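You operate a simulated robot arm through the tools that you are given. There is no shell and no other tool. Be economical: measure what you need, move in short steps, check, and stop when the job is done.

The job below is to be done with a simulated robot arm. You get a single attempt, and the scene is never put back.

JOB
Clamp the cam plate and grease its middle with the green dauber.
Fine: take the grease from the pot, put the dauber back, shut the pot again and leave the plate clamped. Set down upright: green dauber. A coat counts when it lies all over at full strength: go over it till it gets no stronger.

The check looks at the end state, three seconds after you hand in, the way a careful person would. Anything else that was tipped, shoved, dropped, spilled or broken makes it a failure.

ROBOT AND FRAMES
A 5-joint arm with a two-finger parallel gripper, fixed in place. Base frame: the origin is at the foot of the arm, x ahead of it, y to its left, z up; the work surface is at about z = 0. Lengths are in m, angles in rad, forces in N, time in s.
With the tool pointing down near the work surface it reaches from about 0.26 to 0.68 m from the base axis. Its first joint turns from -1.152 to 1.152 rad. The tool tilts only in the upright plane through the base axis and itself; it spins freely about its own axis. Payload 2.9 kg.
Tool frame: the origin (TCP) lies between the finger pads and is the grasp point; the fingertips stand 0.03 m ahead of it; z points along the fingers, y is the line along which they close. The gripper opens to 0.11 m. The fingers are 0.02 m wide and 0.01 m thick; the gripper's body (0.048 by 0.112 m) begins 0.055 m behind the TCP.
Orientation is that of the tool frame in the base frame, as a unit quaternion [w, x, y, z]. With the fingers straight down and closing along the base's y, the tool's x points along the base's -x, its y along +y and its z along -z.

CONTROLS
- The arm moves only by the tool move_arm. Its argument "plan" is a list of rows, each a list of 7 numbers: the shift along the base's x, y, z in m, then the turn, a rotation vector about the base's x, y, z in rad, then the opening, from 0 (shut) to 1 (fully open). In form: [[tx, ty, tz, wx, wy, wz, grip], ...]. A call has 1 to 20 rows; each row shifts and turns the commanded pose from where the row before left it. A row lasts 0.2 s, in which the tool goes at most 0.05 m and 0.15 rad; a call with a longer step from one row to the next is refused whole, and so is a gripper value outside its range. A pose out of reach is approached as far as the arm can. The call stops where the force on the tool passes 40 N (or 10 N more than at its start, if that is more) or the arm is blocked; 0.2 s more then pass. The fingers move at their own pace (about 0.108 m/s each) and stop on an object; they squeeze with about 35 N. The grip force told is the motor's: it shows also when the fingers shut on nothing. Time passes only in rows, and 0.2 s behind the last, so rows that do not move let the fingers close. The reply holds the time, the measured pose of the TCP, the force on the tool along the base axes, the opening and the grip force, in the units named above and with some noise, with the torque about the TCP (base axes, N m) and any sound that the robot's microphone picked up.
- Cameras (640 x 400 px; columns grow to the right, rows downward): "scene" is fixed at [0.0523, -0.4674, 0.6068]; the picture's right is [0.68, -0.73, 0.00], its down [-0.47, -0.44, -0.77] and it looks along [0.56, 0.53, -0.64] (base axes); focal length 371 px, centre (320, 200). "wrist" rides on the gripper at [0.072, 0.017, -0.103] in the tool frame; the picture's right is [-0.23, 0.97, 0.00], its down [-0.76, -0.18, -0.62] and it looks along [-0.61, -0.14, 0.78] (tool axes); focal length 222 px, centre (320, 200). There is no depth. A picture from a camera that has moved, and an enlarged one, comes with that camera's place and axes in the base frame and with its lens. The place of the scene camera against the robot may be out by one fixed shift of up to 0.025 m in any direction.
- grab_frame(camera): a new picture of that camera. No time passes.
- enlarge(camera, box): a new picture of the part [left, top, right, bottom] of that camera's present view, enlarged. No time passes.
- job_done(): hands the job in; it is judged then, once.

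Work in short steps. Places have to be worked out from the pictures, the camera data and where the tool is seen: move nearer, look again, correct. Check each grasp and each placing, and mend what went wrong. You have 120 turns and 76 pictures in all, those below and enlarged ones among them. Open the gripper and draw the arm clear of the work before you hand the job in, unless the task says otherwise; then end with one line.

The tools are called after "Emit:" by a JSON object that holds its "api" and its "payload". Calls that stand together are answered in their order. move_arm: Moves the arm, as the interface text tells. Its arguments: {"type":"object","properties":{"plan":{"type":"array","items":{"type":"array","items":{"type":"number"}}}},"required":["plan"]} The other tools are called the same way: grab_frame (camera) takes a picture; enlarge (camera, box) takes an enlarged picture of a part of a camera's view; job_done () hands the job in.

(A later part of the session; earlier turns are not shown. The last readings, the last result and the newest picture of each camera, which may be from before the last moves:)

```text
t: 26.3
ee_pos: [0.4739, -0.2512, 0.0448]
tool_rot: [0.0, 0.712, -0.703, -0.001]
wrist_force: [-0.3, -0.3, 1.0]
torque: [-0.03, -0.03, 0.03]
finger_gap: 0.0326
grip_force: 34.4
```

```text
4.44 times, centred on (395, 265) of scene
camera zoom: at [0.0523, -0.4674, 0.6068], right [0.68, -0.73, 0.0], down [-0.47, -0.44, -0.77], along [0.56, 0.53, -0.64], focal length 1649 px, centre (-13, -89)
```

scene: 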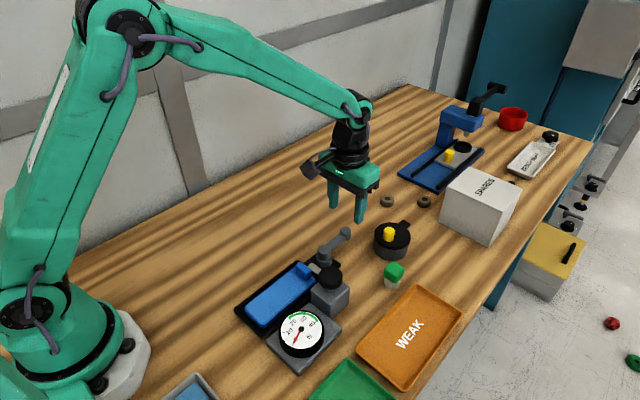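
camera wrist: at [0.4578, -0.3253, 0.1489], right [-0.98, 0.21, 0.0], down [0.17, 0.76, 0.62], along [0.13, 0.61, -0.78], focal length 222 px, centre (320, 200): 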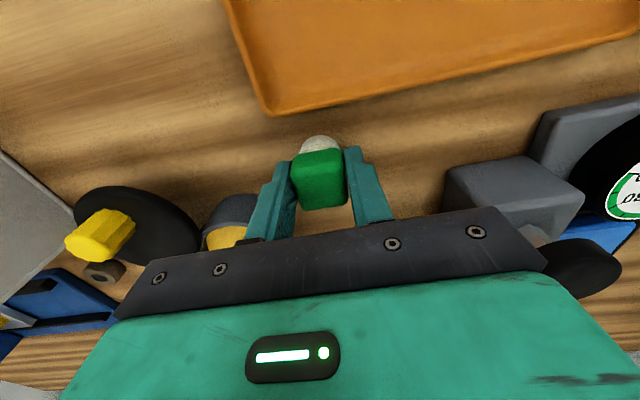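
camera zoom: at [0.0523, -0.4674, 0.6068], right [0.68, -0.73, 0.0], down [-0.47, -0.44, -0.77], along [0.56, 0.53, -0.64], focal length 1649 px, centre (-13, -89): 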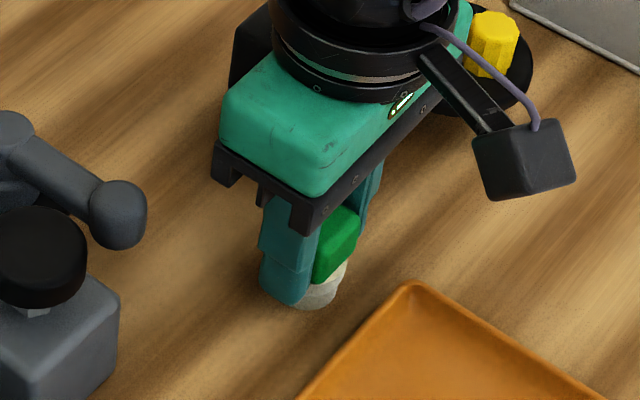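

The dauber is gripped (block 0.033 wide), tips above its foam. I lift it and carry it beside/above the pot and look.

Emit:
{"api": "move_arm", "payload": {"plan": [[0, 0, 0.03, 0, 0, 0, 0], [0, 0, 0.035, 0, 0, 0, 0], [0.03, 0.02, 0, 0, 0, 0, 0], [0.03, 0.02, 0, 0, 0, 0, 0], [0.012, 0.012, 0, 0, 0, 0, 0], [0, 0, 0, 0, 0, 0, 0]]}}

Emit:
{"api": "grab_frame", "payload": {"camera": "wrist"}}

Emit:
{"api": "enlarge", "payload": {"camera": "scene", "box": [345, 180, 445, 280]}}

```text
t: 27.7
ee_pos: [0.5439, -0.1974, 0.1123]
tool_rot: [0.001, 0.711, -0.703, -0.001]
wrist_force: [0.7, 0.2, -1.4]
torque: [-0.04, -0.01, -0.01]
finger_gap: 0.0326
grip_force: 34.8
```

```text
33 pictures are left
camera wrist: at [0.528, -0.2714, 0.2159], right [-0.98, 0.21, 0.0], down [0.17, 0.76, 0.62], along [0.13, 0.61, -0.78], focal length 222 px, centre (320, 200)
```

wrist: 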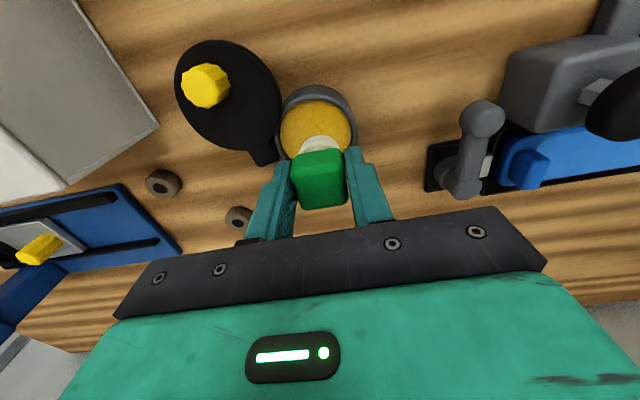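

```text
4.00 times, centred on (395, 230) of scene
camera zoom: at [0.0523, -0.4674, 0.6068], right [0.68, -0.73, 0.0], down [-0.47, -0.44, -0.77], along [0.56, 0.53, -0.64], focal length 1484 px, centre (20, 80)
```

zoom: 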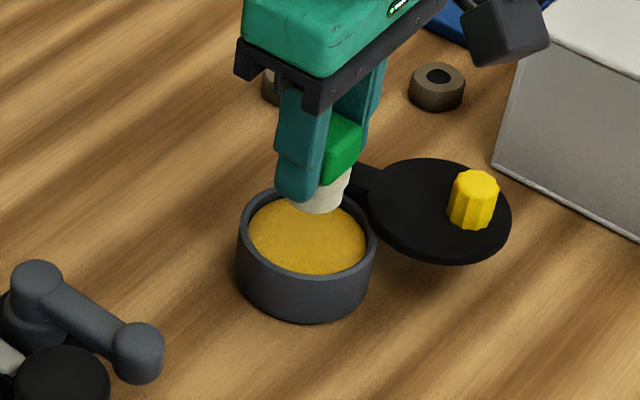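

Pot centre is about (0.545,-0.200); I lower the dauber into the grease in small steps.

Emit:
{"api": "move_arm", "payload": {"plan": [[0.001, -0.0025, -0.02, 0, 0, 0, 0], [0, 0, -0.012, 0, 0, 0, 0], [0, 0, -0.006, 0, 0, 0, 0]]}}

Emit:
{"api": "enlarge", "payload": {"camera": "scene", "box": [345, 180, 445, 280]}}

```text
t: 28.5
ee_pos: [0.5452, -0.2012, 0.0743]
tool_rot: [0.0, 0.711, -0.703, 0.0]
wrist_force: [-2.5, -1.8, 7.0]
torque: [-0.05, 0.08, 0.02]
finger_gap: 0.0325
grip_force: 35.2
```

```text
4.00 times, centred on (395, 230) of scene
camera zoom: at [0.0523, -0.4674, 0.6068], right [0.68, -0.73, 0.0], down [-0.47, -0.44, -0.77], along [0.56, 0.53, -0.64], focal length 1484 px, centre (20, 80)
```

zoom: 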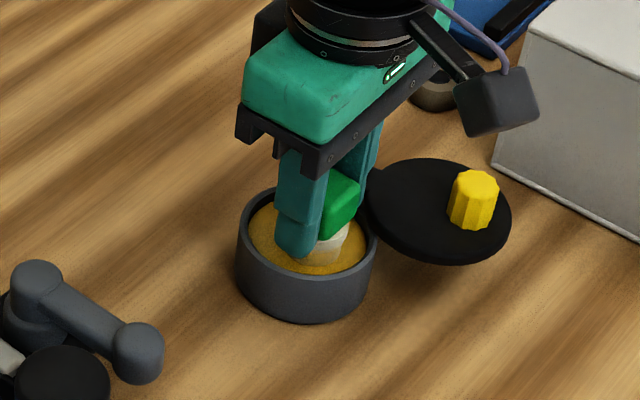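

It touches the grease (7 N). I dab a little and lift out to check the foam.

Emit:
{"api": "move_arm", "payload": {"plan": [[0.003, 0, -0.001, 0, 0, 0, 0], [-0.006, 0, 0, 0, 0, 0, 0], [0.003, 0, 0, 0, 0, 0, 0], [0, 0, 0, 0, 0, 0, 0], [0, 0, 0.02, 0, 0, 0, 0], [0, 0, 0.03, 0, 0, 0, 0], [0, 0, 0.02, 0, 0, 0, 0]]}}

Emit:
{"api": "enlarge", "payload": {"camera": "scene", "box": [345, 160, 445, 260]}}

```text
t: 30.1
ee_pos: [0.545, -0.2041, 0.1415]
tool_rot: [0.001, 0.712, -0.702, 0.0]
wrist_force: [1.1, 0.9, -1.2]
torque: [0.0, -0.03, 0.0]
finger_gap: 0.0323
grip_force: 34.5
```

```text
4.00 times, centred on (395, 210) of scene
camera zoom: at [0.0523, -0.4674, 0.6068], right [0.68, -0.73, 0.0], down [-0.47, -0.44, -0.77], along [0.56, 0.53, -0.64], focal length 1484 px, centre (20, 160)
```

zoom: 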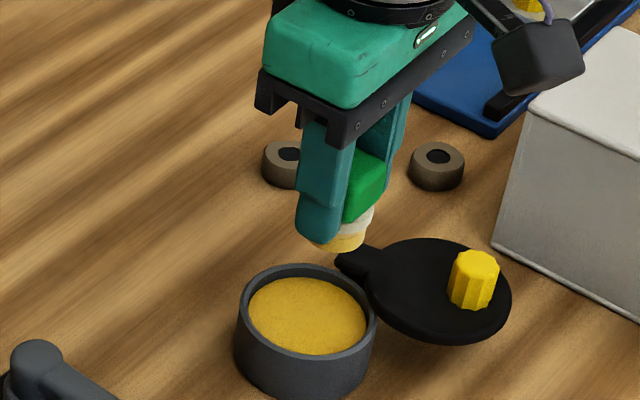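

The foam carries grease. I carry it over the plate's middle, keeping z 0.14.

Emit:
{"api": "move_arm", "payload": {"plan": [[-0.02, 0.01, 0, 0, 0, 0, 0], [-0.04, 0.0145, 0, 0, 0, 0, 0], [-0.04, 0.0145, 0, 0, 0, 0, 0], [-0.04, 0.0145, 0, 0, 0, 0, 0], [-0.04, 0.0145, 0, 0, 0, 0, 0], [-0.04, 0.014, 0, 0, 0, 0, 0], [-0.02, 0.005, 0, 0, 0, 0, 0], [0, 0, 0, 0, 0, 0, 0]]}}

Emit:
{"api": "grab_frame", "payload": {"camera": "wrist"}}

Emit:
{"api": "enlarge", "payload": {"camera": "scene", "box": [220, 210, 360, 340]}}

```text
t: 31.9
ee_pos: [0.3043, -0.1161, 0.1432]
tool_rot: [0.001, 0.712, -0.702, -0.001]
wrist_force: [-1.1, -0.2, 0.8]
torque: [-0.02, 0.02, 0.0]
finger_gap: 0.0325
grip_force: 35.2
```

```text
29 pictures are left
camera wrist: at [0.2893, -0.1894, 0.2465], right [-0.98, 0.21, 0.0], down [0.17, 0.76, 0.62], along [0.13, 0.61, -0.78], focal length 222 px, centre (320, 200)
```

wrist: 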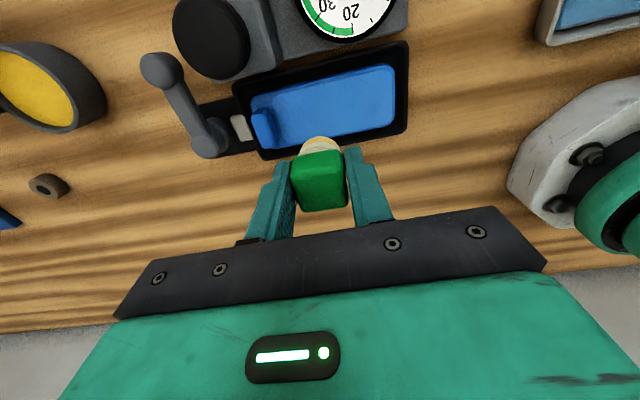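

```text
3.08 times, centred on (290, 275) of scene
camera zoom: at [0.0523, -0.4674, 0.6068], right [0.68, -0.73, 0.0], down [-0.47, -0.44, -0.77], along [0.56, 0.53, -0.64], focal length 1141 px, centre (412, -31)
```

zoom: 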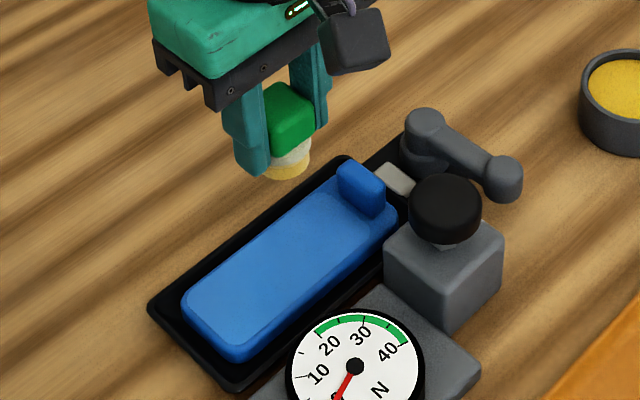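

The plate spans x≈0.233–0.370 with an end block at +x, centre line y≈-0.123, top z≈0.018–0.025. I go to (0.297,-0.122) and descend slowly to feel contact.

Emit:
{"api": "move_arm", "payload": {"plan": [[-0.007, -0.006, -0.03, 0, 0, 0, 0], [0, 0, -0.03, 0, 0, 0, 0], [0, 0, -0.005, 0, 0, 0, 0], [0, 0, -0.004, 0, 0, 0, 0]]}}

Emit:
{"api": "enlarge", "payload": {"camera": "scene", "box": [220, 210, 360, 340]}}

```text
t: 32.9
ee_pos: [0.298, -0.1208, 0.0729]
tool_rot: [0.001, 0.712, -0.702, -0.001]
wrist_force: [0.7, 0.1, 0.1]
torque: [-0.02, -0.02, 0.01]
finger_gap: 0.0326
grip_force: 34.9
```

```text
3.08 times, centred on (290, 275) of scene
camera zoom: at [0.0523, -0.4674, 0.6068], right [0.68, -0.73, 0.0], down [-0.47, -0.44, -0.77], along [0.56, 0.53, -0.64], focal length 1141 px, centre (412, -31)
```

zoom: 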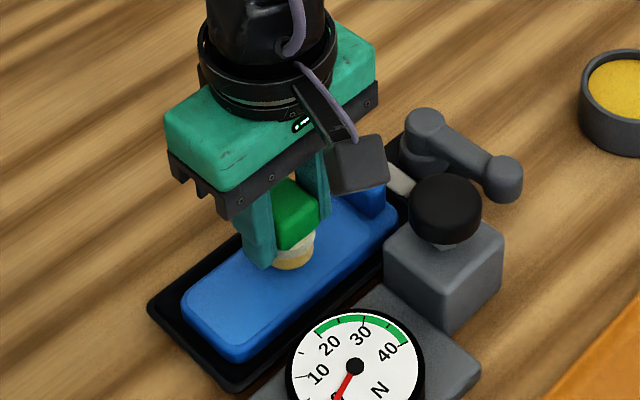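

Emit:
{"api": "move_arm", "payload": {"plan": [[0, 0, -0.003, 0, 0, 0, 0], [0, 0, -0.003, 0, 0, 0, 0], [0, 0, -0.002, 0, 0, 0, 0]]}}

```text
t: 33.7
ee_pos: [0.2973, -0.1221, 0.0652]
tool_rot: [0.001, 0.712, -0.703, 0.0]
wrist_force: [-0.3, 0.5, 0.5]
torque: [-0.01, 0.01, -0.01]
finger_gap: 0.0328
grip_force: 35.5
```

No contact yet at 0.065; I go on in 2 mm steps.

Emit:
{"api": "move_arm", "payload": {"plan": [[0, 0, -0.002, 0, 0, 0, 0], [0, 0, -0.002, 0, 0, 0, 0]]}}

Emit:
{"api": "enlarge", "payload": {"camera": "scene", "box": [230, 230, 330, 330]}}

```text
t: 34.3
ee_pos: [0.2975, -0.1226, 0.0617]
tool_rot: [0.0, 0.711, -0.703, 0.0]
wrist_force: [-7.8, -2.1, 26.0]
torque: [-0.07, 0.44, 0.06]
finger_gap: 0.0323
grip_force: 34.8
```

```text
4.00 times, centred on (280, 280) of scene
camera zoom: at [0.0522, -0.4673, 0.6069], right [0.68, -0.73, 0.0], down [-0.47, -0.44, -0.77], along [0.56, 0.53, -0.64], focal length 1484 px, centre (480, -120)
```

zoom: 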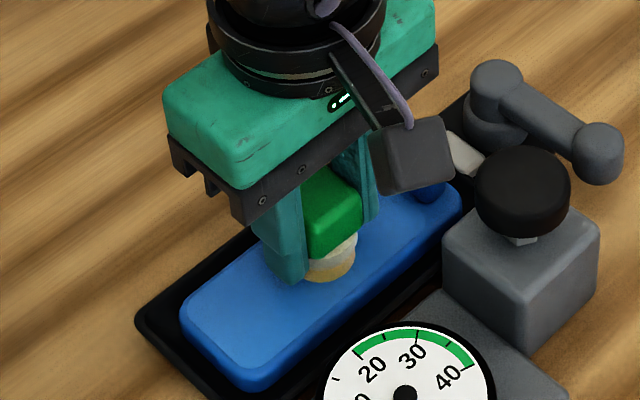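

Contact (26 N). I ease off by 1.5 mm, then rise and look at the mark.

Emit:
{"api": "move_arm", "payload": {"plan": [[0, 0, 0.0015, 0, 0, 0, 0], [0, 0, 0, 0, 0, 0, 0], [0, 0, 0.02, 0, 0, 0, 0], [0, 0, 0.04, 0, 0, 0, 0], [0, 0.03, 0.02, 0, 0, 0, 0], [0, 0.03, 0, 0, 0, 0, 0]]}}

Emit:
{"api": "enlarge", "payload": {"camera": "scene", "box": [230, 230, 330, 330]}}

Emit:
{"api": "grab_frame", "payload": {"camera": "wrist"}}

```text
t: 35.7
ee_pos: [0.2945, -0.0615, 0.1442]
tool_rot: [0.0, 0.713, -0.702, 0.0]
wrist_force: [0.3, -0.5, -0.1]
torque: [-0.01, 0.0, 0.03]
finger_gap: 0.0325
grip_force: 35.2
```

```text
4.00 times, centred on (280, 280) of scene
camera zoom: at [0.0523, -0.4674, 0.6068], right [0.68, -0.73, 0.0], down [-0.47, -0.44, -0.77], along [0.56, 0.53, -0.64], focal length 1484 px, centre (480, -120)
```

zoom: 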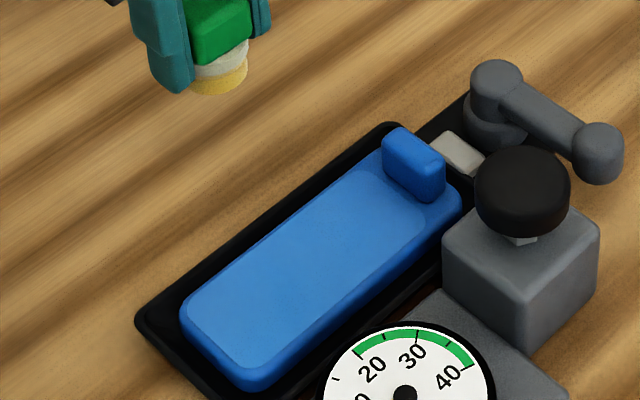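

```text
24 pictures are left
camera wrist: at [0.279, -0.1354, 0.2482], right [-0.98, 0.21, 0.0], down [0.17, 0.76, 0.62], along [0.13, 0.61, -0.78], focal length 222 px, centre (320, 200)
```

wrist: 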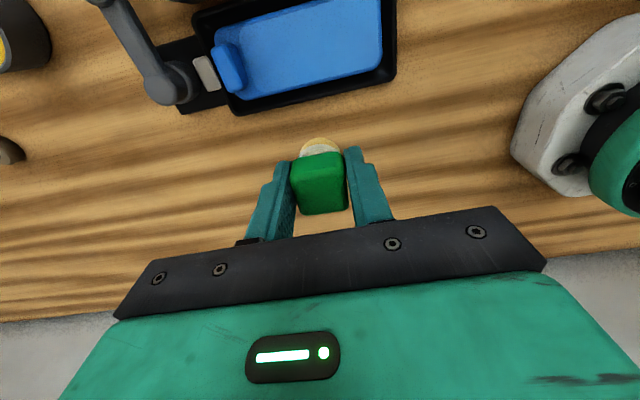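

No mark from a mere press; it likely needs wiping. I go back down and wipe in strokes over the middle.

Emit:
{"api": "move_arm", "payload": {"plan": [[0.002, -0.04, -0.02, 0, 0, 0, 0], [0.001, -0.02, -0.04, 0, 0, 0, 0], [0, -0.0005, -0.017, 0, 0, 0, 0], [0, 0, -0.0035, 0, 0, 0, 0], [0, 0, -0.001, 0, 0, 0, 0], [0.012, 0, 0, 0, 0, 0, 0], [-0.012, 0, 0, 0, 0, 0, 0], [-0.012, 0, 0, 0, 0, 0, 0], [0.012, 0, 0, 0, 0, 0, 0]]}}

```text
t: 37.7
ee_pos: [0.3004, -0.1233, 0.0632]
tool_rot: [0.0, 0.711, -0.703, -0.001]
wrist_force: [-0.4, 0.1, -0.4]
torque: [-0.01, -0.01, 0.0]
finger_gap: 0.0324
grip_force: 34.8
```

Just above contact; I lower 1.3 mm and repeat the wiping.

Emit:
{"api": "move_arm", "payload": {"plan": [[-0.003, 0, -0.0013, 0, 0, 0, 0], [0, 0, 0, 0, 0, 0, 0]]}}

```text
t: 38.3
ee_pos: [0.2977, -0.1237, 0.0618]
tool_rot: [0.0, 0.712, -0.702, 0.001]
wrist_force: [2.1, -0.3, 5.2]
torque: [-0.01, -0.03, 0.0]
finger_gap: 0.0321
grip_force: 34.8
```

Emit:
{"api": "move_arm", "payload": {"plan": [[0, 0, -0.0005, 0, 0, 0, 0], [0.01, 0, 0, 0, 0, 0, 0], [0.01, 0, 0, 0, 0, 0, 0], [-0.01, 0, 0, 0, 0, 0, 0], [-0.01, 0, 0, 0, 0, 0, 0], [-0.01, 0, 0, 0, 0, 0, 0], [-0.01, 0, 0, 0, 0, 0, 0], [0.01, 0, 0, 0, 0, 0, 0], [0.01, 0, 0, 0, 0, 0, 0]]}}

Emit:
{"api": "enlarge", "payload": {"camera": "scene", "box": [230, 230, 330, 330]}}

```text
t: 40.3
ee_pos: [0.2982, -0.1224, 0.0582]
tool_rot: [0.002, 0.712, -0.702, -0.002]
wrist_force: [0.2, -0.7, -0.3]
torque: [0.01, 0.0, 0.02]
finger_gap: 0.0326
grip_force: 34.8
```

```text
4.00 times, centred on (280, 280) of scene
camera zoom: at [0.0523, -0.4674, 0.6068], right [0.68, -0.73, 0.0], down [-0.47, -0.44, -0.77], along [0.56, 0.53, -0.64], focal length 1484 px, centre (480, -120)
```

zoom: 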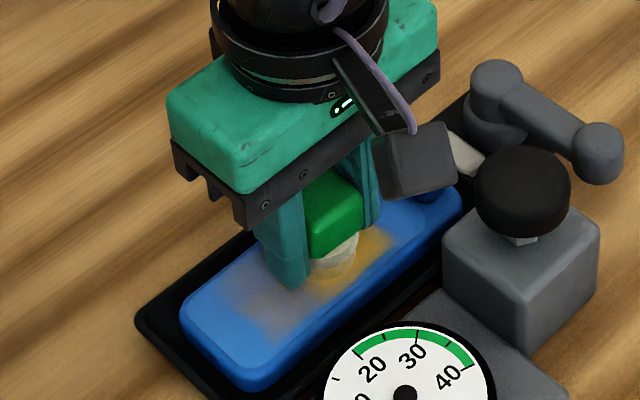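

Grease is now being laid, stronger toward +x, faint toward -x. I lift aside and look at the coat and the foam.

Emit:
{"api": "move_arm", "payload": {"plan": [[0, 0, 0.03, 0, 0, 0, 0], [0, 0.03, 0.035, 0, 0, 0, 0], [0, 0.03, 0.015, 0, 0, 0, 0]]}}

Emit:
{"api": "enlarge", "payload": {"camera": "scene", "box": [230, 220, 340, 330]}}

Emit:
{"api": "enlarge", "payload": {"camera": "wrist", "box": [190, 0, 410, 170]}}

```text
t: 41.1
ee_pos: [0.2974, -0.0643, 0.1367]
tool_rot: [0.0, 0.712, -0.702, 0.001]
wrist_force: [-0.3, -0.1, -0.3]
torque: [0.02, -0.01, -0.03]
finger_gap: 0.033
grip_force: 35.2
```

```text
3.64 times, centred on (285, 275) of scene
camera zoom: at [0.0523, -0.4674, 0.6068], right [0.68, -0.73, 0.0], down [-0.47, -0.44, -0.77], along [0.56, 0.53, -0.64], focal length 1349 px, centre (447, -73)
```

zoom: 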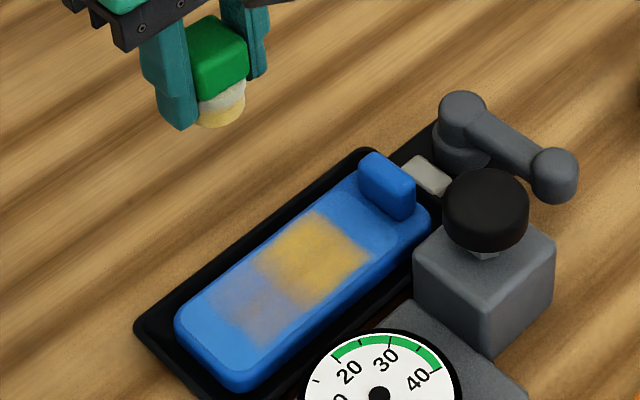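

```text
2.35 times, centred on (300, 85) of wrist
camera zoom: at [0.2823, -0.1379, 0.2411], right [-0.98, 0.21, 0.0], down [0.17, 0.76, 0.62], along [0.13, 0.61, -0.78], focal length 523 px, centre (367, 471)
```

zoom: 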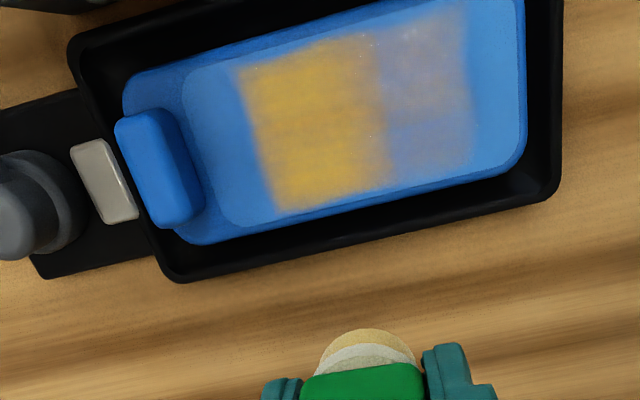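

Good: the foam lays a ~0.035 wide patch; it is strong from x≈0.28–0.33 and weak from 0.25–0.28 (foam ran out). I fetch more grease.

Emit:
{"api": "move_arm", "payload": {"plan": [[0.036, -0.02, 0.003, 0, 0, 0, 0], [0.036, -0.02, 0, 0, 0, 0, 0], [0.036, -0.02, 0, 0, 0, 0, 0], [0.036, -0.02, 0, 0, 0, 0, 0], [0.036, -0.02, 0, 0, 0, 0, 0], [0.036, -0.02, 0, 0, 0, 0, 0], [0.032, -0.0175, 0, 0, 0, 0, 0], [0, 0, 0, 0, 0, 0, 0], [0, 0, -0.03, 0, 0, 0, 0], [0, 0, -0.025, 0, 0, 0, 0], [0, 0, -0.008, 0, 0, 0, 0]]}}

```text
t: 43.5
ee_pos: [0.544, -0.1993, 0.0785]
tool_rot: [0.0, 0.712, -0.702, -0.001]
wrist_force: [-0.2, 0.6, -0.3]
torque: [-0.03, 0.03, -0.02]
finger_gap: 0.0326
grip_force: 35.2
```

Emit:
{"api": "move_arm", "payload": {"plan": [[0, -0.001, -0.003, 0, 0, 0, 0], [0, 0, -0.002, 0, 0, 0, 0]]}}

```text
t: 44.1
ee_pos: [0.5452, -0.2017, 0.075]
tool_rot: [0.001, 0.712, -0.702, -0.001]
wrist_force: [-0.5, -0.3, -0.5]
torque: [-0.01, -0.01, -0.02]
finger_gap: 0.0324
grip_force: 34.9
```

Emit:
{"api": "move_arm", "payload": {"plan": [[0, 0, -0.002, 0, 0, 0, 0], [0, 0, -0.001, 0, 0, 0, 0]]}}

```text
t: 44.7
ee_pos: [0.5445, -0.2003, 0.0715]
tool_rot: [0.001, 0.712, -0.702, 0.0]
wrist_force: [0.8, 0.3, -1.0]
torque: [0.0, 0.02, -0.01]
finger_gap: 0.0328
grip_force: 35.3
```

The dauber has slid up a few mm in the grip; I lower further.

Emit:
{"api": "move_arm", "payload": {"plan": [[0, 0, -0.0015, 0, 0, 0, 0], [0, 0, -0.0015, 0, 0, 0, 0]]}}

```text
t: 45.3
ee_pos: [0.5465, -0.2014, 0.068]
tool_rot: [0.001, 0.712, -0.702, -0.001]
wrist_force: [0.0, 0.1, -0.6]
torque: [0.0, -0.03, 0.02]
finger_gap: 0.0323
grip_force: 34.7
```

Still no contact; I look before going lower.

Emit:
{"api": "enlarge", "payload": {"camera": "scene", "box": [345, 180, 445, 280]}}

```text
4.00 times, centred on (395, 230) of scene
camera zoom: at [0.0523, -0.4674, 0.6068], right [0.68, -0.73, 0.0], down [-0.47, -0.44, -0.77], along [0.56, 0.53, -0.64], focal length 1484 px, centre (20, 80)
```

zoom: 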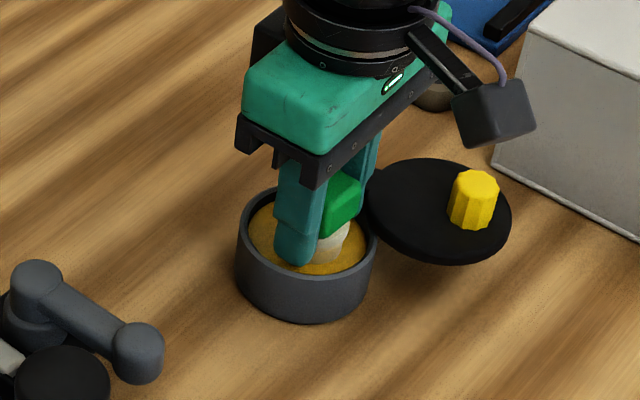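

Emit:
{"api": "move_arm", "payload": {"plan": [[0, 0, -0.0015, 0, 0, 0, 0], [0, 0, -0.0015, 0, 0, 0, 0]]}}

```text
t: 45.9
ee_pos: [0.5469, -0.2009, 0.0667]
tool_rot: [-0.002, 0.712, -0.702, 0.0]
wrist_force: [-1.8, 2.7, 12.3]
torque: [0.15, 0.1, 0.0]
finger_gap: 0.0326
grip_force: 35.0
```

Contact (12 N). I swirl and lift.

Emit:
{"api": "move_arm", "payload": {"plan": [[0.003, 0, 0.0003, 0, 0, 0, 0], [-0.003, 0.003, 0, 0, 0, 0, 0], [-0.003, -0.003, 0, 0, 0, 0, 0], [0.003, -0.003, 0, 0, 0, 0, 0], [0, 0.003, 0, 0, 0, 0, 0], [0, 0, 0.02, 0, 0, 0, 0], [0, 0, 0.03, 0, 0, 0, 0], [0, 0, 0.025, 0, 0, 0, 0]]}}

Emit:
{"api": "enlarge", "payload": {"camera": "scene", "box": [345, 160, 445, 260]}}

```text
t: 47.3
ee_pos: [0.5464, -0.202, 0.0649]
tool_rot: [-0.001, 0.712, -0.702, 0.001]
wrist_force: [1.9, -0.1, -2.9]
torque: [0.02, -0.13, 0.03]
finger_gap: 0.0325
grip_force: 35.2
stopped in row 6: the force on the tool passed its limit (the readings are from after the stop); the commanded pose is now the measured one
```

```text
4.00 times, centred on (395, 210) of scene
camera zoom: at [0.0523, -0.4674, 0.6068], right [0.68, -0.73, 0.0], down [-0.47, -0.44, -0.77], along [0.56, 0.53, -0.64], focal length 1484 px, centre (20, 160)
```

zoom: 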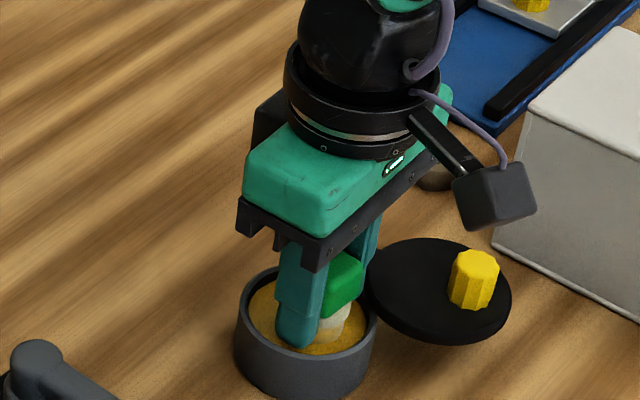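

The lift tripped a force limit (perhaps grease suction). I lift slowly.

Emit:
{"api": "move_arm", "payload": {"plan": [[0, 0, 0.003, 0, 0, 0, 0], [0, 0, 0.003, 0, 0, 0, 0]]}}

```text
t: 47.9
ee_pos: [0.5454, -0.202, 0.0713]
tool_rot: [0.0, 0.712, -0.702, 0.0]
wrist_force: [-0.3, -0.3, -0.6]
torque: [-0.02, 0.0, -0.02]
finger_gap: 0.0321
grip_force: 34.5
```

Emit:
{"api": "move_arm", "payload": {"plan": [[0, 0, 0.01, 0, 0, 0, 0], [0, 0, 0.02, 0, 0, 0, 0], [0, 0, 0.03, 0, 0, 0, 0], [0, 0, 0.01, 0, 0, 0, 0]]}}

Emit:
{"api": "enlarge", "payload": {"camera": "scene", "box": [345, 160, 445, 260]}}

```text
t: 48.9
ee_pos: [0.5453, -0.2019, 0.1415]
tool_rot: [0.0, 0.712, -0.702, 0.001]
wrist_force: [-0.5, -0.5, -0.2]
torque: [-0.01, 0.01, 0.04]
finger_gap: 0.0327
grip_force: 35.1
```

```text
4.00 times, centred on (395, 210) of scene
camera zoom: at [0.0523, -0.4674, 0.6068], right [0.68, -0.73, 0.0], down [-0.47, -0.44, -0.77], along [0.56, 0.53, -0.64], focal length 1484 px, centre (20, 160)
```

zoom: 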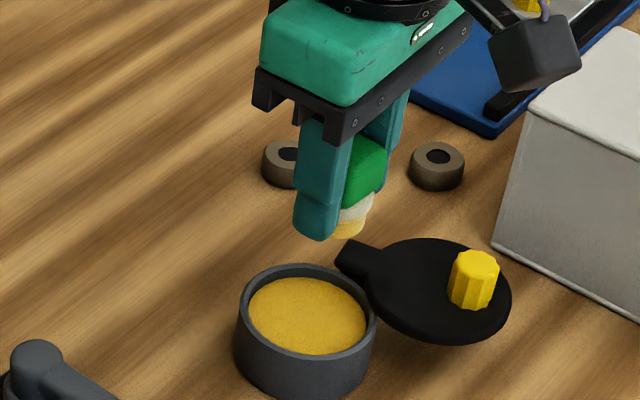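

The foam is loaded; it protrudes ~6–7 mm below the tips now. I return to the plate, approaching contact gently.

Emit:
{"api": "move_arm", "payload": {"plan": [[-0.02, 0.008, 0, 0, 0, 0, 0], [-0.04, 0.013, 0, 0, 0, 0, 0], [-0.04, 0.013, 0, 0, 0, 0, 0], [-0.04, 0.013, 0, 0, 0, 0, 0], [-0.04, 0.013, 0, 0, 0, 0, 0], [-0.04, 0.012, 0, 0, 0, 0, 0], [-0.034, 0.007, 0, 0, 0, 0, 0], [0, 0, -0.03, 0, 0, 0, 0], [0, 0, -0.03, 0, 0, 0, 0], [0, 0, -0.015, 0, 0, 0, 0], [0, 0, -0.008, 0, 0, 0, 0], [0, 0, -0.002, 0, 0, 0, 0], [0, 0, -0.001, 0, 0, 0, 0]]}}

```text
t: 51.7
ee_pos: [0.2926, -0.1232, 0.0555]
tool_rot: [-0.001, 0.712, -0.703, 0.002]
wrist_force: [2.6, 1.1, 10.2]
torque: [0.06, -0.1, -0.02]
finger_gap: 0.0324
grip_force: 34.8
```

Contact at 10 N. I wipe, starting over the weak part.

Emit:
{"api": "move_arm", "payload": {"plan": [[-0.007, 0, 0, 0, 0, 0, 0], [-0.008, 0, 0, 0, 0, 0, 0], [0.008, 0, 0, 0, 0, 0, 0], [-0.008, 0, 0, 0, 0, 0, 0], [0.009, 0, 0, 0, 0, 0, 0], [0.009, 0, 0, 0, 0, 0, 0], [0.009, 0, 0, 0, 0, 0, 0], [0.008, 0, 0, 0, 0, 0, 0], [-0.01, 0, 0, 0, 0, 0, 0], [-0.01, 0, 0, 0, 0, 0, 0]]}}

Emit:
{"api": "enlarge", "payload": {"camera": "scene", "box": [230, 220, 340, 330]}}

```text
t: 53.9
ee_pos: [0.2932, -0.1244, 0.0573]
tool_rot: [0.0, 0.713, -0.701, 0.001]
wrist_force: [-0.3, 1.4, -0.8]
torque: [0.0, 0.0, 0.01]
finger_gap: 0.0326
grip_force: 35.0
```

```text
3.64 times, centred on (285, 275) of scene
camera zoom: at [0.0523, -0.4674, 0.6068], right [0.68, -0.73, 0.0], down [-0.47, -0.44, -0.77], along [0.56, 0.53, -0.64], focal length 1349 px, centre (447, -73)
```

zoom: 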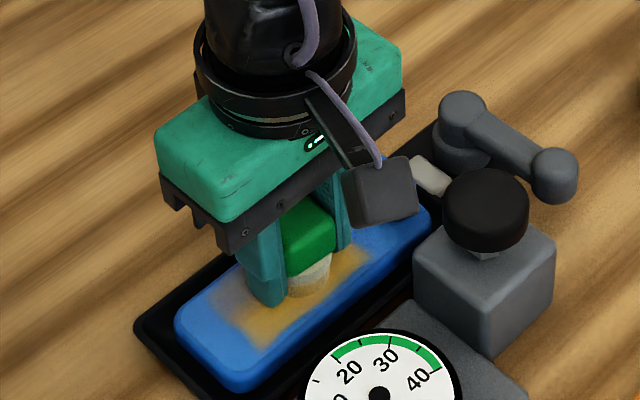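

Emit:
{"api": "move_arm", "payload": {"plan": [[0, 0, -0.001, 0, 0, 0, 0], [0.008, 0, 0, 0, 0, 0, 0], [0.008, 0, 0, 0, 0, 0, 0], [-0.01, 0, 0, 0, 0, 0, 0], [-0.01, 0, 0, 0, 0, 0, 0], [-0.009, 0, 0, 0, 0, 0, 0], [0.01, 0, 0, 0, 0, 0, 0], [0, 0, 0.02, 0, 0, 0, 0], [0, 0.02, 0.035, 0, 0, 0, 0], [0, 0.04, 0.015, 0, 0, 0, 0], [0, 0, 0.01, 0, 0, 0, 0]]}}

Emit:
{"api": "enlarge", "payload": {"camera": "wrist", "box": [190, 0, 410, 170]}}

```text
t: 56.3
ee_pos: [0.2907, -0.063, 0.1355]
tool_rot: [0.0, 0.712, -0.702, 0.0]
wrist_force: [0.0, -0.5, -0.6]
torque: [0.01, -0.02, 0.01]
finger_gap: 0.0323
grip_force: 35.4
```

```text
2.35 times, centred on (300, 85) of wrist
camera zoom: at [0.2753, -0.1357, 0.2402], right [-0.98, 0.21, 0.0], down [0.17, 0.76, 0.62], along [0.13, 0.61, -0.78], focal length 523 px, centre (367, 471)
```

zoom: 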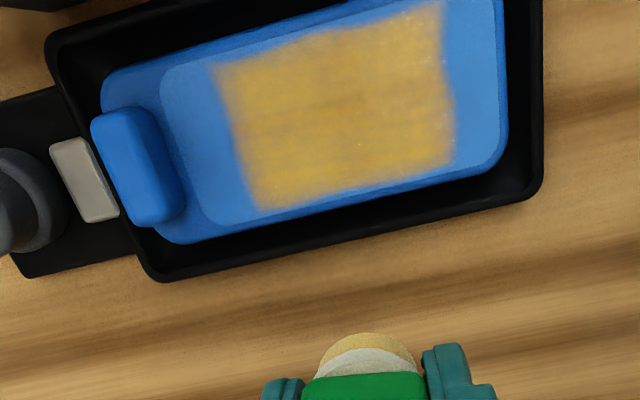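

The coat is now nearly even over x≈0.255–0.33, with some blue still showing. I load once more and go over it again.

Emit:
{"api": "move_arm", "payload": {"plan": [[0.036, -0.02, 0.005, 0, 0, 0, 0], [0.036, -0.02, 0, 0, 0, 0, 0], [0.036, -0.02, 0, 0, 0, 0, 0], [0.036, -0.02, 0, 0, 0, 0, 0], [0.036, -0.02, 0, 0, 0, 0, 0], [0.036, -0.02, 0, 0, 0, 0, 0], [0.036, -0.018, 0, 0, 0, 0, 0], [0.0025, 0, 0, 0, 0, 0, 0], [0, 0, -0.03, 0, 0, 0, 0], [0, 0, -0.03, 0, 0, 0, 0], [0, 0, -0.01, 0, 0, 0, 0], [0, 0, 0, 0, 0, 0, 0]]}}

```text
t: 58.9
ee_pos: [0.5433, -0.2008, 0.0675]
tool_rot: [0.0, 0.712, -0.702, -0.001]
wrist_force: [0.2, 0.0, -0.9]
torque: [0.02, 0.01, 0.0]
finger_gap: 0.0328
grip_force: 34.9
```

Emit:
{"api": "move_arm", "payload": {"plan": [[0.001, -0.001, -0.001, 0, 0, 0, 0], [0, 0, -0.001, 0, 0, 0, 0]]}}

```text
t: 59.5
ee_pos: [0.544, -0.2013, 0.0671]
tool_rot: [0.0, 0.712, -0.702, 0.001]
wrist_force: [-0.1, -0.7, -0.8]
torque: [0.01, 0.0, -0.03]
finger_gap: 0.0327
grip_force: 34.9
```

Emit:
{"api": "move_arm", "payload": {"plan": [[0, 0, -0.001, 0, 0, 0, 0], [0, 0, -0.001, 0, 0, 0, 0]]}}

```text
t: 60.1
ee_pos: [0.5454, -0.2019, 0.0653]
tool_rot: [0.0, 0.712, -0.703, 0.0]
wrist_force: [-3.9, 0.7, 4.8]
torque: [0.0, 0.24, -0.05]
finger_gap: 0.0328
grip_force: 34.8
```

Contact at 5 N. I move slightly in the grease, lift slowly and go back to the plate.

Emit:
{"api": "move_arm", "payload": {"plan": [[0.002, 0, 0, 0, 0, 0, 0], [-0.004, 0, 0, 0, 0, 0, 0], [0.002, 0, 0, 0, 0, 0, 0], [0, 0, 0.003, 0, 0, 0, 0], [0, 0, 0.005, 0, 0, 0, 0], [0, 0, 0.017, 0, 0, 0, 0], [0, 0, 0.03, 0, 0, 0, 0], [0, 0, 0.02, 0, 0, 0, 0], [-0.02, 0.008, 0, 0, 0, 0, 0], [-0.04, 0.013, 0, 0, 0, 0, 0], [-0.04, 0.013, 0, 0, 0, 0, 0], [-0.04, 0.013, 0, 0, 0, 0, 0], [-0.04, 0.013, 0, 0, 0, 0, 0], [-0.04, 0.012, 0, 0, 0, 0, 0], [-0.032, 0.007, 0, 0, 0, 0, 0]]}}

```text
t: 63.3
ee_pos: [0.2907, -0.1234, 0.1413]
tool_rot: [0.0, 0.712, -0.702, 0.0]
wrist_force: [0.5, -0.1, -0.8]
torque: [0.01, 0.01, 0.04]
finger_gap: 0.0326
grip_force: 34.9
```

Emit:
{"api": "move_arm", "payload": {"plan": [[0.002, 0, -0.03, 0, 0, 0, 0], [0, 0, -0.03, 0, 0, 0, 0], [0, 0, -0.02, 0, 0, 0, 0], [0, 0, -0.006, 0, 0, 0, 0], [0, 0, -0.001, 0, 0, 0, 0]]}}

```text
t: 64.5
ee_pos: [0.2958, -0.122, 0.0538]
tool_rot: [-0.001, 0.713, -0.701, 0.001]
wrist_force: [-2.0, 5.7, 15.3]
torque: [0.24, 0.06, 0.04]
finger_gap: 0.0324
grip_force: 35.0
```

Contact at 15 N. I wipe the whole middle again.

Emit:
{"api": "move_arm", "payload": {"plan": [[-0.009, 0, 0, 0, 0, 0, 0], [-0.009, 0, 0, 0, 0, 0, 0], [0.009, 0, 0, 0, 0, 0, 0], [0.009, 0, 0, 0, 0, 0, 0], [0.009, 0, 0, 0, 0, 0, 0], [0.008, 0, 0, 0, 0, 0, 0], [-0.008, 0, 0, 0, 0, 0, 0], [-0.009, 0, 0, 0, 0, 0, 0], [-0.009, 0, 0, 0, 0, 0, 0], [-0.008, 0, 0, 0, 0, 0, 0], [0.008, 0, 0, 0, 0, 0, 0], [0.009, 0, 0, 0, 0, 0, 0]]}}

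```text
t: 67.1
ee_pos: [0.2914, -0.1217, 0.0545]
tool_rot: [0.001, 0.712, -0.702, -0.003]
wrist_force: [-3.8, 0.7, 11.3]
torque: [0.11, 0.08, 0.06]
finger_gap: 0.0324
grip_force: 35.2
```

Emit:
{"api": "move_arm", "payload": {"plan": [[0.009, 0, 0, 0, 0, 0, 0], [0.009, 0, 0, 0, 0, 0, 0], [-0.009, 0, 0, 0, 0, 0, 0], [-0.009, 0, 0, 0, 0, 0, 0], [0, 0, 0.02, 0, 0, 0, 0], [0, 0.02, 0.035, 0, 0, 0, 0], [0, 0.04, 0.02, 0, 0, 0, 0], [0, 0, 0.01, 0, 0, 0, 0]]}}

Emit:
{"api": "enlarge", "payload": {"camera": "wrist", "box": [190, 0, 410, 170]}}

```text
t: 68.9
ee_pos: [0.2961, -0.0642, 0.1385]
tool_rot: [0.0, 0.712, -0.702, 0.0]
wrist_force: [0.8, -0.3, -0.9]
torque: [0.0, 0.02, -0.03]
finger_gap: 0.0328
grip_force: 34.6
```

```text
2.35 times, centred on (300, 85) of wrist
camera zoom: at [0.2805, -0.138, 0.2424], right [-0.98, 0.21, 0.0], down [0.17, 0.76, 0.62], along [0.13, 0.61, -0.78], focal length 523 px, centre (367, 471)
```

zoom: 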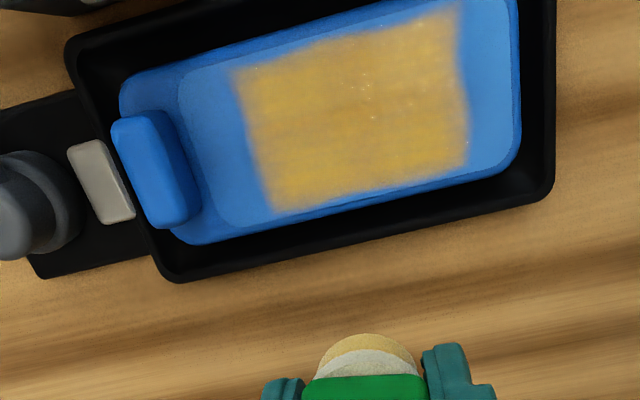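

The coat looks even; to be sure it gets no stronger I do one more load and pass and compare.

Emit:
{"api": "move_arm", "payload": {"plan": [[0.036, -0.02, 0.003, 0, 0, 0, 0], [0.036, -0.02, 0, 0, 0, 0, 0], [0.036, -0.02, 0, 0, 0, 0, 0], [0.036, -0.02, 0, 0, 0, 0, 0], [0.036, -0.02, 0, 0, 0, 0, 0], [0.036, -0.02, 0, 0, 0, 0, 0], [0.033, -0.017, 0, 0, 0, 0, 0], [0, 0, 0, 0, 0, 0, 0], [0, 0, -0.03, 0, 0, 0, 0], [0, 0, -0.03, 0, 0, 0, 0], [0, 0, -0.014, 0, 0, 0, 0], [0, 0, 0, 0, 0, 0, 0]]}}

```text
t: 71.5
ee_pos: [0.54, -0.1999, 0.0666]
tool_rot: [0.0, 0.712, -0.703, 0.0]
wrist_force: [0.1, 0.2, -0.6]
torque: [0.0, -0.02, -0.02]
finger_gap: 0.0324
grip_force: 35.0
```

Emit:
{"api": "move_arm", "payload": {"plan": [[0.004, -0.001, -0.001, 0, 0, 0, 0], [0, 0, -0.001, 0, 0, 0, 0], [0, 0, -0.0007, 0, 0, 0, 0]]}}

```text
t: 72.3
ee_pos: [0.546, -0.2006, 0.0659]
tool_rot: [0.001, 0.712, -0.702, -0.001]
wrist_force: [-14.9, 4.9, 18.4]
torque: [-0.04, 0.95, -0.27]
finger_gap: 0.0325
grip_force: 35.2
```

Good contact. I lift slowly and return to the plate.

Emit:
{"api": "move_arm", "payload": {"plan": [[-0.002, 0, 0, 0, 0, 0, 0], [0, 0, 0.003, 0, 0, 0, 0], [0, 0, 0.005, 0, 0, 0, 0], [0, 0, 0.017, 0, 0, 0, 0], [0, 0, 0.03, 0, 0, 0, 0], [0, 0, 0.02, 0, 0, 0, 0], [-0.02, 0.008, 0, 0, 0, 0, 0], [-0.04, 0.013, 0, 0, 0, 0, 0], [-0.04, 0.013, 0, 0, 0, 0, 0], [-0.04, 0.013, 0, 0, 0, 0, 0], [-0.04, 0.013, 0, 0, 0, 0, 0], [-0.04, 0.012, 0, 0, 0, 0, 0], [-0.03, 0.006, 0, 0, 0, 0, 0], [0, 0, -0.03, 0, 0, 0, 0], [0, 0, -0.03, 0, 0, 0, 0], [0, 0, -0.02, 0, 0, 0, 0], [0, 0, -0.004, 0, 0, 0, 0]]}}

```text
t: 75.9
ee_pos: [0.2961, -0.1224, 0.0561]
tool_rot: [0.0, 0.712, -0.703, 0.0]
wrist_force: [-0.3, -0.3, -1.6]
torque: [0.03, 0.0, 0.03]
finger_gap: 0.032
grip_force: 34.9
```

Emit:
{"api": "move_arm", "payload": {"plan": [[0, 0, -0.0015, 0, 0, 0, 0], [0, 0, -0.0007, 0, 0, 0, 0]]}}

```text
t: 76.5
ee_pos: [0.2971, -0.122, 0.0545]
tool_rot: [0.0, 0.712, -0.703, -0.001]
wrist_force: [0.2, 0.2, -0.1]
torque: [-0.02, -0.01, 0.01]
finger_gap: 0.0322
grip_force: 34.8
```

Emit:
{"api": "move_arm", "payload": {"plan": [[0, 0, -0.001, 0, 0, 0, 0], [0, 0, -0.0005, 0, 0, 0, 0]]}}

```text
t: 77.1
ee_pos: [0.2955, -0.1225, 0.0537]
tool_rot: [-0.001, 0.712, -0.702, 0.0]
wrist_force: [0.3, -0.5, 3.6]
torque: [0.07, 0.01, -0.02]
finger_gap: 0.0325
grip_force: 34.5
```

Light contact; half a millimetre more, then wipe.

Emit:
{"api": "move_arm", "payload": {"plan": [[0, 0, -0.0006, 0, 0, 0, 0], [-0.009, 0, 0, 0, 0, 0, 0], [-0.009, 0, 0, 0, 0, 0, 0], [0.009, 0, 0, 0, 0, 0, 0], [0.009, 0, 0, 0, 0, 0, 0], [0.009, 0, 0, 0, 0, 0, 0], [0.008, 0, 0, 0, 0, 0, 0], [-0.008, 0, 0, 0, 0, 0, 0], [-0.009, 0, 0, 0, 0, 0, 0], [-0.009, 0, 0, 0, 0, 0, 0], [-0.009, 0, 0, 0, 0, 0, 0], [0.009, 0, 0, 0, 0, 0, 0], [0.009, 0, 0, 0, 0, 0, 0], [0.009, 0, 0, 0, 0, 0, 0], [0.008, 0, 0, 0, 0, 0, 0], [-0.016, 0, 0, 0, 0, 0, 0], [0, 0, 0.02, 0, 0, 0, 0], [0, 0.02, 0.035, 0, 0, 0, 0], [0, 0.04, 0.02, 0, 0, 0, 0], [0, 0, 0.01, 0, 0, 0, 0]]}}

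Emit:
{"api": "enlarge", "payload": {"camera": "wrist", "box": [190, 0, 410, 170]}}

```text
t: 81.3
ee_pos: [0.2956, -0.0618, 0.1351]
tool_rot: [0.0, 0.713, -0.702, 0.0]
wrist_force: [0.5, 0.0, 0.0]
torque: [0.0, 0.01, 0.0]
finger_gap: 0.0326
grip_force: 35.5
```

```text
2.35 times, centred on (300, 85) of wrist
camera zoom: at [0.2809, -0.1357, 0.2396], right [-0.98, 0.21, 0.0], down [0.17, 0.76, 0.62], along [0.13, 0.61, -0.78], focal length 523 px, centre (367, 471)
```

zoom: 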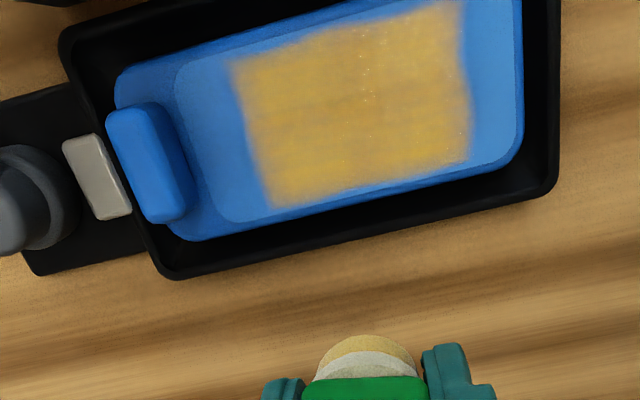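

The coat is unchanged from the last pass — full strength. Now I carry the dauber back to its place at (0.474,-0.251).

Emit:
{"api": "move_arm", "payload": {"plan": [[0.03, -0.025, 0.01, 0, 0, 0, 0], [0.03, -0.032, 0, 0, 0, 0, 0], [0.03, -0.033, 0, 0, 0, 0, 0], [0.03, -0.033, 0, 0, 0, 0, 0], [0.03, -0.033, 0, 0, 0, 0, 0], [0.0285, -0.033, 0, 0, 0, 0, 0], [0, 0, 0, 0, 0, 0, 0], [0, 0, -0.03, 0, 0, 0, 0], [0, 0, -0.03, 0, 0, 0, 0], [0, 0, -0.03, 0, 0, 0, 0]]}}

Emit:
{"api": "grab_frame", "payload": {"camera": "wrist"}}

```text
t: 83.5
ee_pos: [0.4773, -0.2507, 0.0539]
tool_rot: [0.0, 0.712, -0.703, 0.0]
wrist_force: [-0.4, 0.3, -0.1]
torque: [-0.02, 0.01, 0.01]
finger_gap: 0.0324
grip_force: 35.2
```

```text
13 pictures are left
camera wrist: at [0.4614, -0.3249, 0.158], right [-0.98, 0.21, 0.0], down [0.17, 0.76, 0.62], along [0.13, 0.61, -0.78], focal length 222 px, centre (320, 200)
```

wrist: 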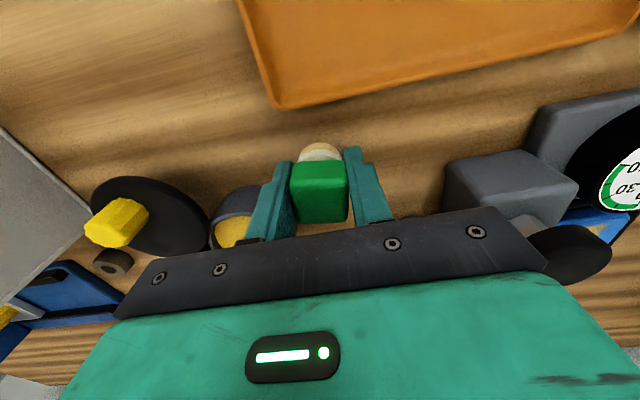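

I shift 3 mm back and lower until the dauber touches the table.

Emit:
{"api": "move_arm", "payload": {"plan": [[-0.003, 0, -0.01, 0, 0, 0, 0], [0, 0, -0.004, 0, 0, 0, 0], [0, 0, -0.002, 0, 0, 0, 0]]}}

```text
t: 84.3
ee_pos: [0.4742, -0.2514, 0.04]
tool_rot: [0.0, 0.712, -0.703, 0.0]
wrist_force: [0.3, 0.2, 0.2]
torque: [0.0, 0.0, -0.03]
finger_gap: 0.032
grip_force: 34.9
```

Emit:
{"api": "move_arm", "payload": {"plan": [[0, 0, -0.001, 0, 0, 0, 0], [0, 0, -0.001, 0, 0, 0, 0]]}}

```text
t: 84.9
ee_pos: [0.4736, -0.251, 0.0384]
tool_rot: [-0.001, 0.712, -0.702, 0.0]
wrist_force: [-0.2, -0.4, -0.4]
torque: [0.0, 0.0, -0.04]
finger_gap: 0.0326
grip_force: 35.0
```

Emit:
{"api": "move_arm", "payload": {"plan": [[0, 0, -0.001, 0, 0, 0, 0], [0, 0, -0.0008, 0, 0, 0, 0]]}}

```text
t: 85.5
ee_pos: [0.4715, -0.2512, 0.0364]
tool_rot: [0.0, 0.712, -0.702, 0.0]
wrist_force: [0.0, 0.5, -0.6]
torque: [0.01, 0.02, -0.01]
finger_gap: 0.0324
grip_force: 34.5
```

Emit:
{"api": "move_arm", "payload": {"plan": [[0, 0, -0.0008, 0, 0, 0, 0], [0, 0, -0.0008, 0, 0, 0, 0]]}}

```text
t: 86.1
ee_pos: [0.4722, -0.2516, 0.0366]
tool_rot: [-0.001, 0.713, -0.702, 0.0]
wrist_force: [0.1, 0.4, 0.0]
torque: [0.0, 0.05, 0.03]
finger_gap: 0.0325
grip_force: 34.8
```

Emit:
{"api": "move_arm", "payload": {"plan": [[0, 0, -0.0008, 0, 0, 0, 0], [0, 0, -0.0008, 0, 0, 0, 0]]}}

Emit:
{"api": "enlarge", "payload": {"camera": "scene", "box": [345, 220, 445, 310]}}

```text
t: 86.7
ee_pos: [0.4727, -0.2514, 0.0341]
tool_rot: [0.0, 0.712, -0.702, 0.0]
wrist_force: [0.2, -0.3, 0.1]
torque: [0.01, 0.04, 0.03]
finger_gap: 0.0323
grip_force: 35.1
```

```text
4.44 times, centred on (395, 265) of scene
camera zoom: at [0.0523, -0.4674, 0.6068], right [0.68, -0.73, 0.0], down [-0.47, -0.44, -0.77], along [0.56, 0.53, -0.64], focal length 1649 px, centre (-13, -89)
```

zoom: 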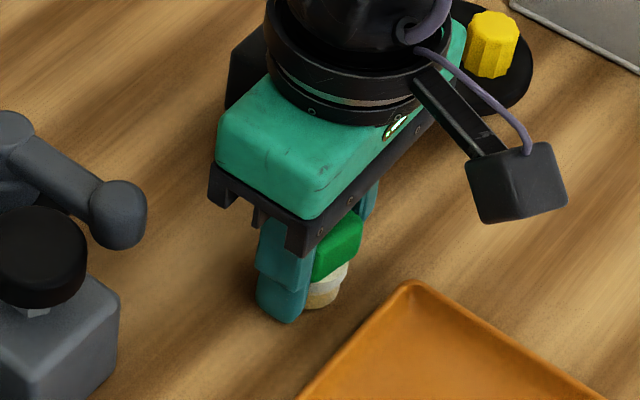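

Nearly down. One or two more small steps.

Emit:
{"api": "move_arm", "payload": {"plan": [[0, 0, -0.001, 0, 0, 0, 0], [0, 0, 0, 0, 0, 0, 0]]}}

```text
t: 87.3
ee_pos: [0.4722, -0.2537, 0.032]
tool_rot: [0.0, 0.712, -0.702, 0.0]
wrist_force: [-0.1, 0.3, -0.2]
torque: [-0.03, 0.02, 0.01]
finger_gap: 0.0325
grip_force: 34.8
```

Emit:
{"api": "move_arm", "payload": {"plan": [[0, 0, -0.001, 0, 0, 0, 0], [0, 0, 0, 0, 0, 0, 0]]}}

```text
t: 87.9
ee_pos: [0.4739, -0.2527, 0.0338]
tool_rot: [0.0, 0.712, -0.702, -0.001]
wrist_force: [-0.7, -0.5, -0.2]
torque: [-0.01, 0.02, 0.04]
finger_gap: 0.0327
grip_force: 35.3
```

The foam is within about a millimetre of the table; I open gently and rise.

Emit:
{"api": "move_arm", "payload": {"plan": [[0, 0, 0, 0, 0, 0, 0.33], [0, 0, 0, 0, 0, 0, 0.4], [0, 0, 0, 0, 0, 0, 0.5], [0, 0, 0.02, 0, 0, 0, 0.5], [0, 0, 0.03, 0, 0, 0, 0.5], [0, 0, 0.04, 0, 0, 0, 0.5], [0, 0, 0.03, 0, 0, 0, 0.5]]}}

Emit:
{"api": "enlarge", "payload": {"camera": "wrist", "box": [100, 20, 420, 220]}}

Emit:
{"api": "enlarge", "payload": {"camera": "scene", "box": [345, 200, 465, 310]}}

```text
t: 89.5
ee_pos: [0.4735, -0.2522, 0.1514]
tool_rot: [0.0, 0.712, -0.703, 0.0]
wrist_force: [0.4, 0.0, 0.0]
torque: [0.01, 0.0, 0.01]
finger_gap: 0.0547
grip_force: 0.0
```

```text
2.00 times, centred on (260, 120) of wrist
camera zoom: at [0.4575, -0.3258, 0.2554], right [-0.98, 0.21, 0.0], down [0.17, 0.76, 0.62], along [0.13, 0.61, -0.78], focal length 444 px, centre (440, 360)
```

zoom: 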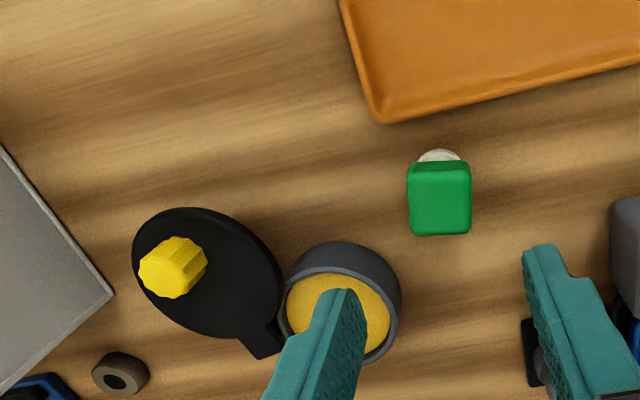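

```text
3.64 times, centred on (405, 255) of scene
camera zoom: at [0.0523, -0.4674, 0.6068], right [0.68, -0.73, 0.0], down [-0.47, -0.44, -0.77], along [0.56, 0.53, -0.64], focal length 1349 px, centre (11, 0)
```

zoom: 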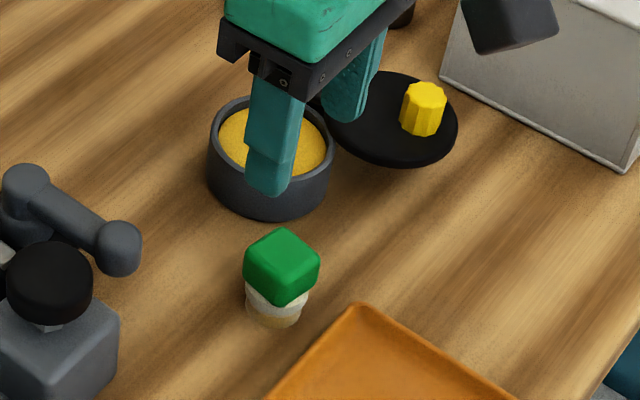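

The dauber stands upright in its place. Now I go back over the lid knob at (0.605,-0.258) and grip it.

Emit:
{"api": "move_arm", "payload": {"plan": [[0.03, 0, 0.01, 0, 0, 0.1, 0.5], [0.035, -0.002, 0, 0, 0, 0, 0.5], [0.035, -0.002, 0, 0, 0, 0, 0.5], [0.0315, -0.002, 0, 0, 0, 0, 0.5], [0, 0, -0.025, 0, 0, 0, 0.5]]}}

Emit:
{"api": "grab_frame", "payload": {"camera": "wrist"}}

```text
t: 90.7
ee_pos: [0.6038, -0.2599, 0.1361]
tool_rot: [0.001, 0.747, -0.665, -0.002]
wrist_force: [0.7, -0.7, 0.5]
torque: [0.0, 0.01, 0.03]
finger_gap: 0.0547
grip_force: 0.1
```

```text
9 pictures are left
camera wrist: at [0.5958, -0.3343, 0.2402], right [-0.99, 0.11, 0.0], down [0.09, 0.78, 0.62], along [0.07, 0.62, -0.78], focal length 222 px, centre (320, 200)
```

wrist: 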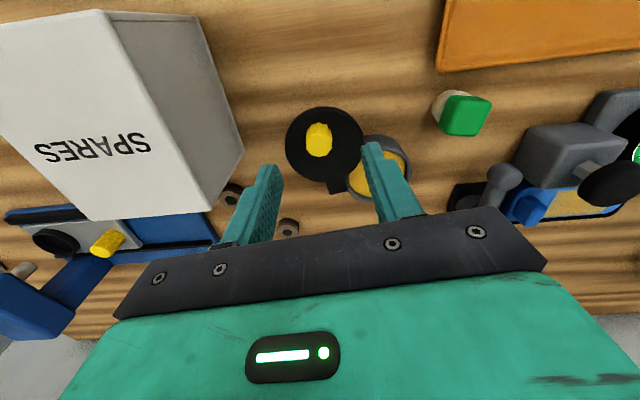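

Knob is aligned. I descend and grip.

Emit:
{"api": "move_arm", "payload": {"plan": [[0, 0.001, -0.025, 0, 0, 0, 0.5], [0, 0, -0.025, 0, 0, 0, 0.5], [0, 0, -0.009, 0, 0, 0, 0.5], [0, 0, 0, 0, 0, 0, 0], [0, 0, 0, 0, 0, 0, 0]]}}

```text
t: 91.9
ee_pos: [0.6029, -0.2605, 0.0753]
tool_rot: [0.0, 0.746, -0.666, 0.0]
wrist_force: [1.8, -3.3, 1.0]
torque: [-0.19, 0.48, -0.02]
finger_gap: 0.0212
grip_force: 44.6
```

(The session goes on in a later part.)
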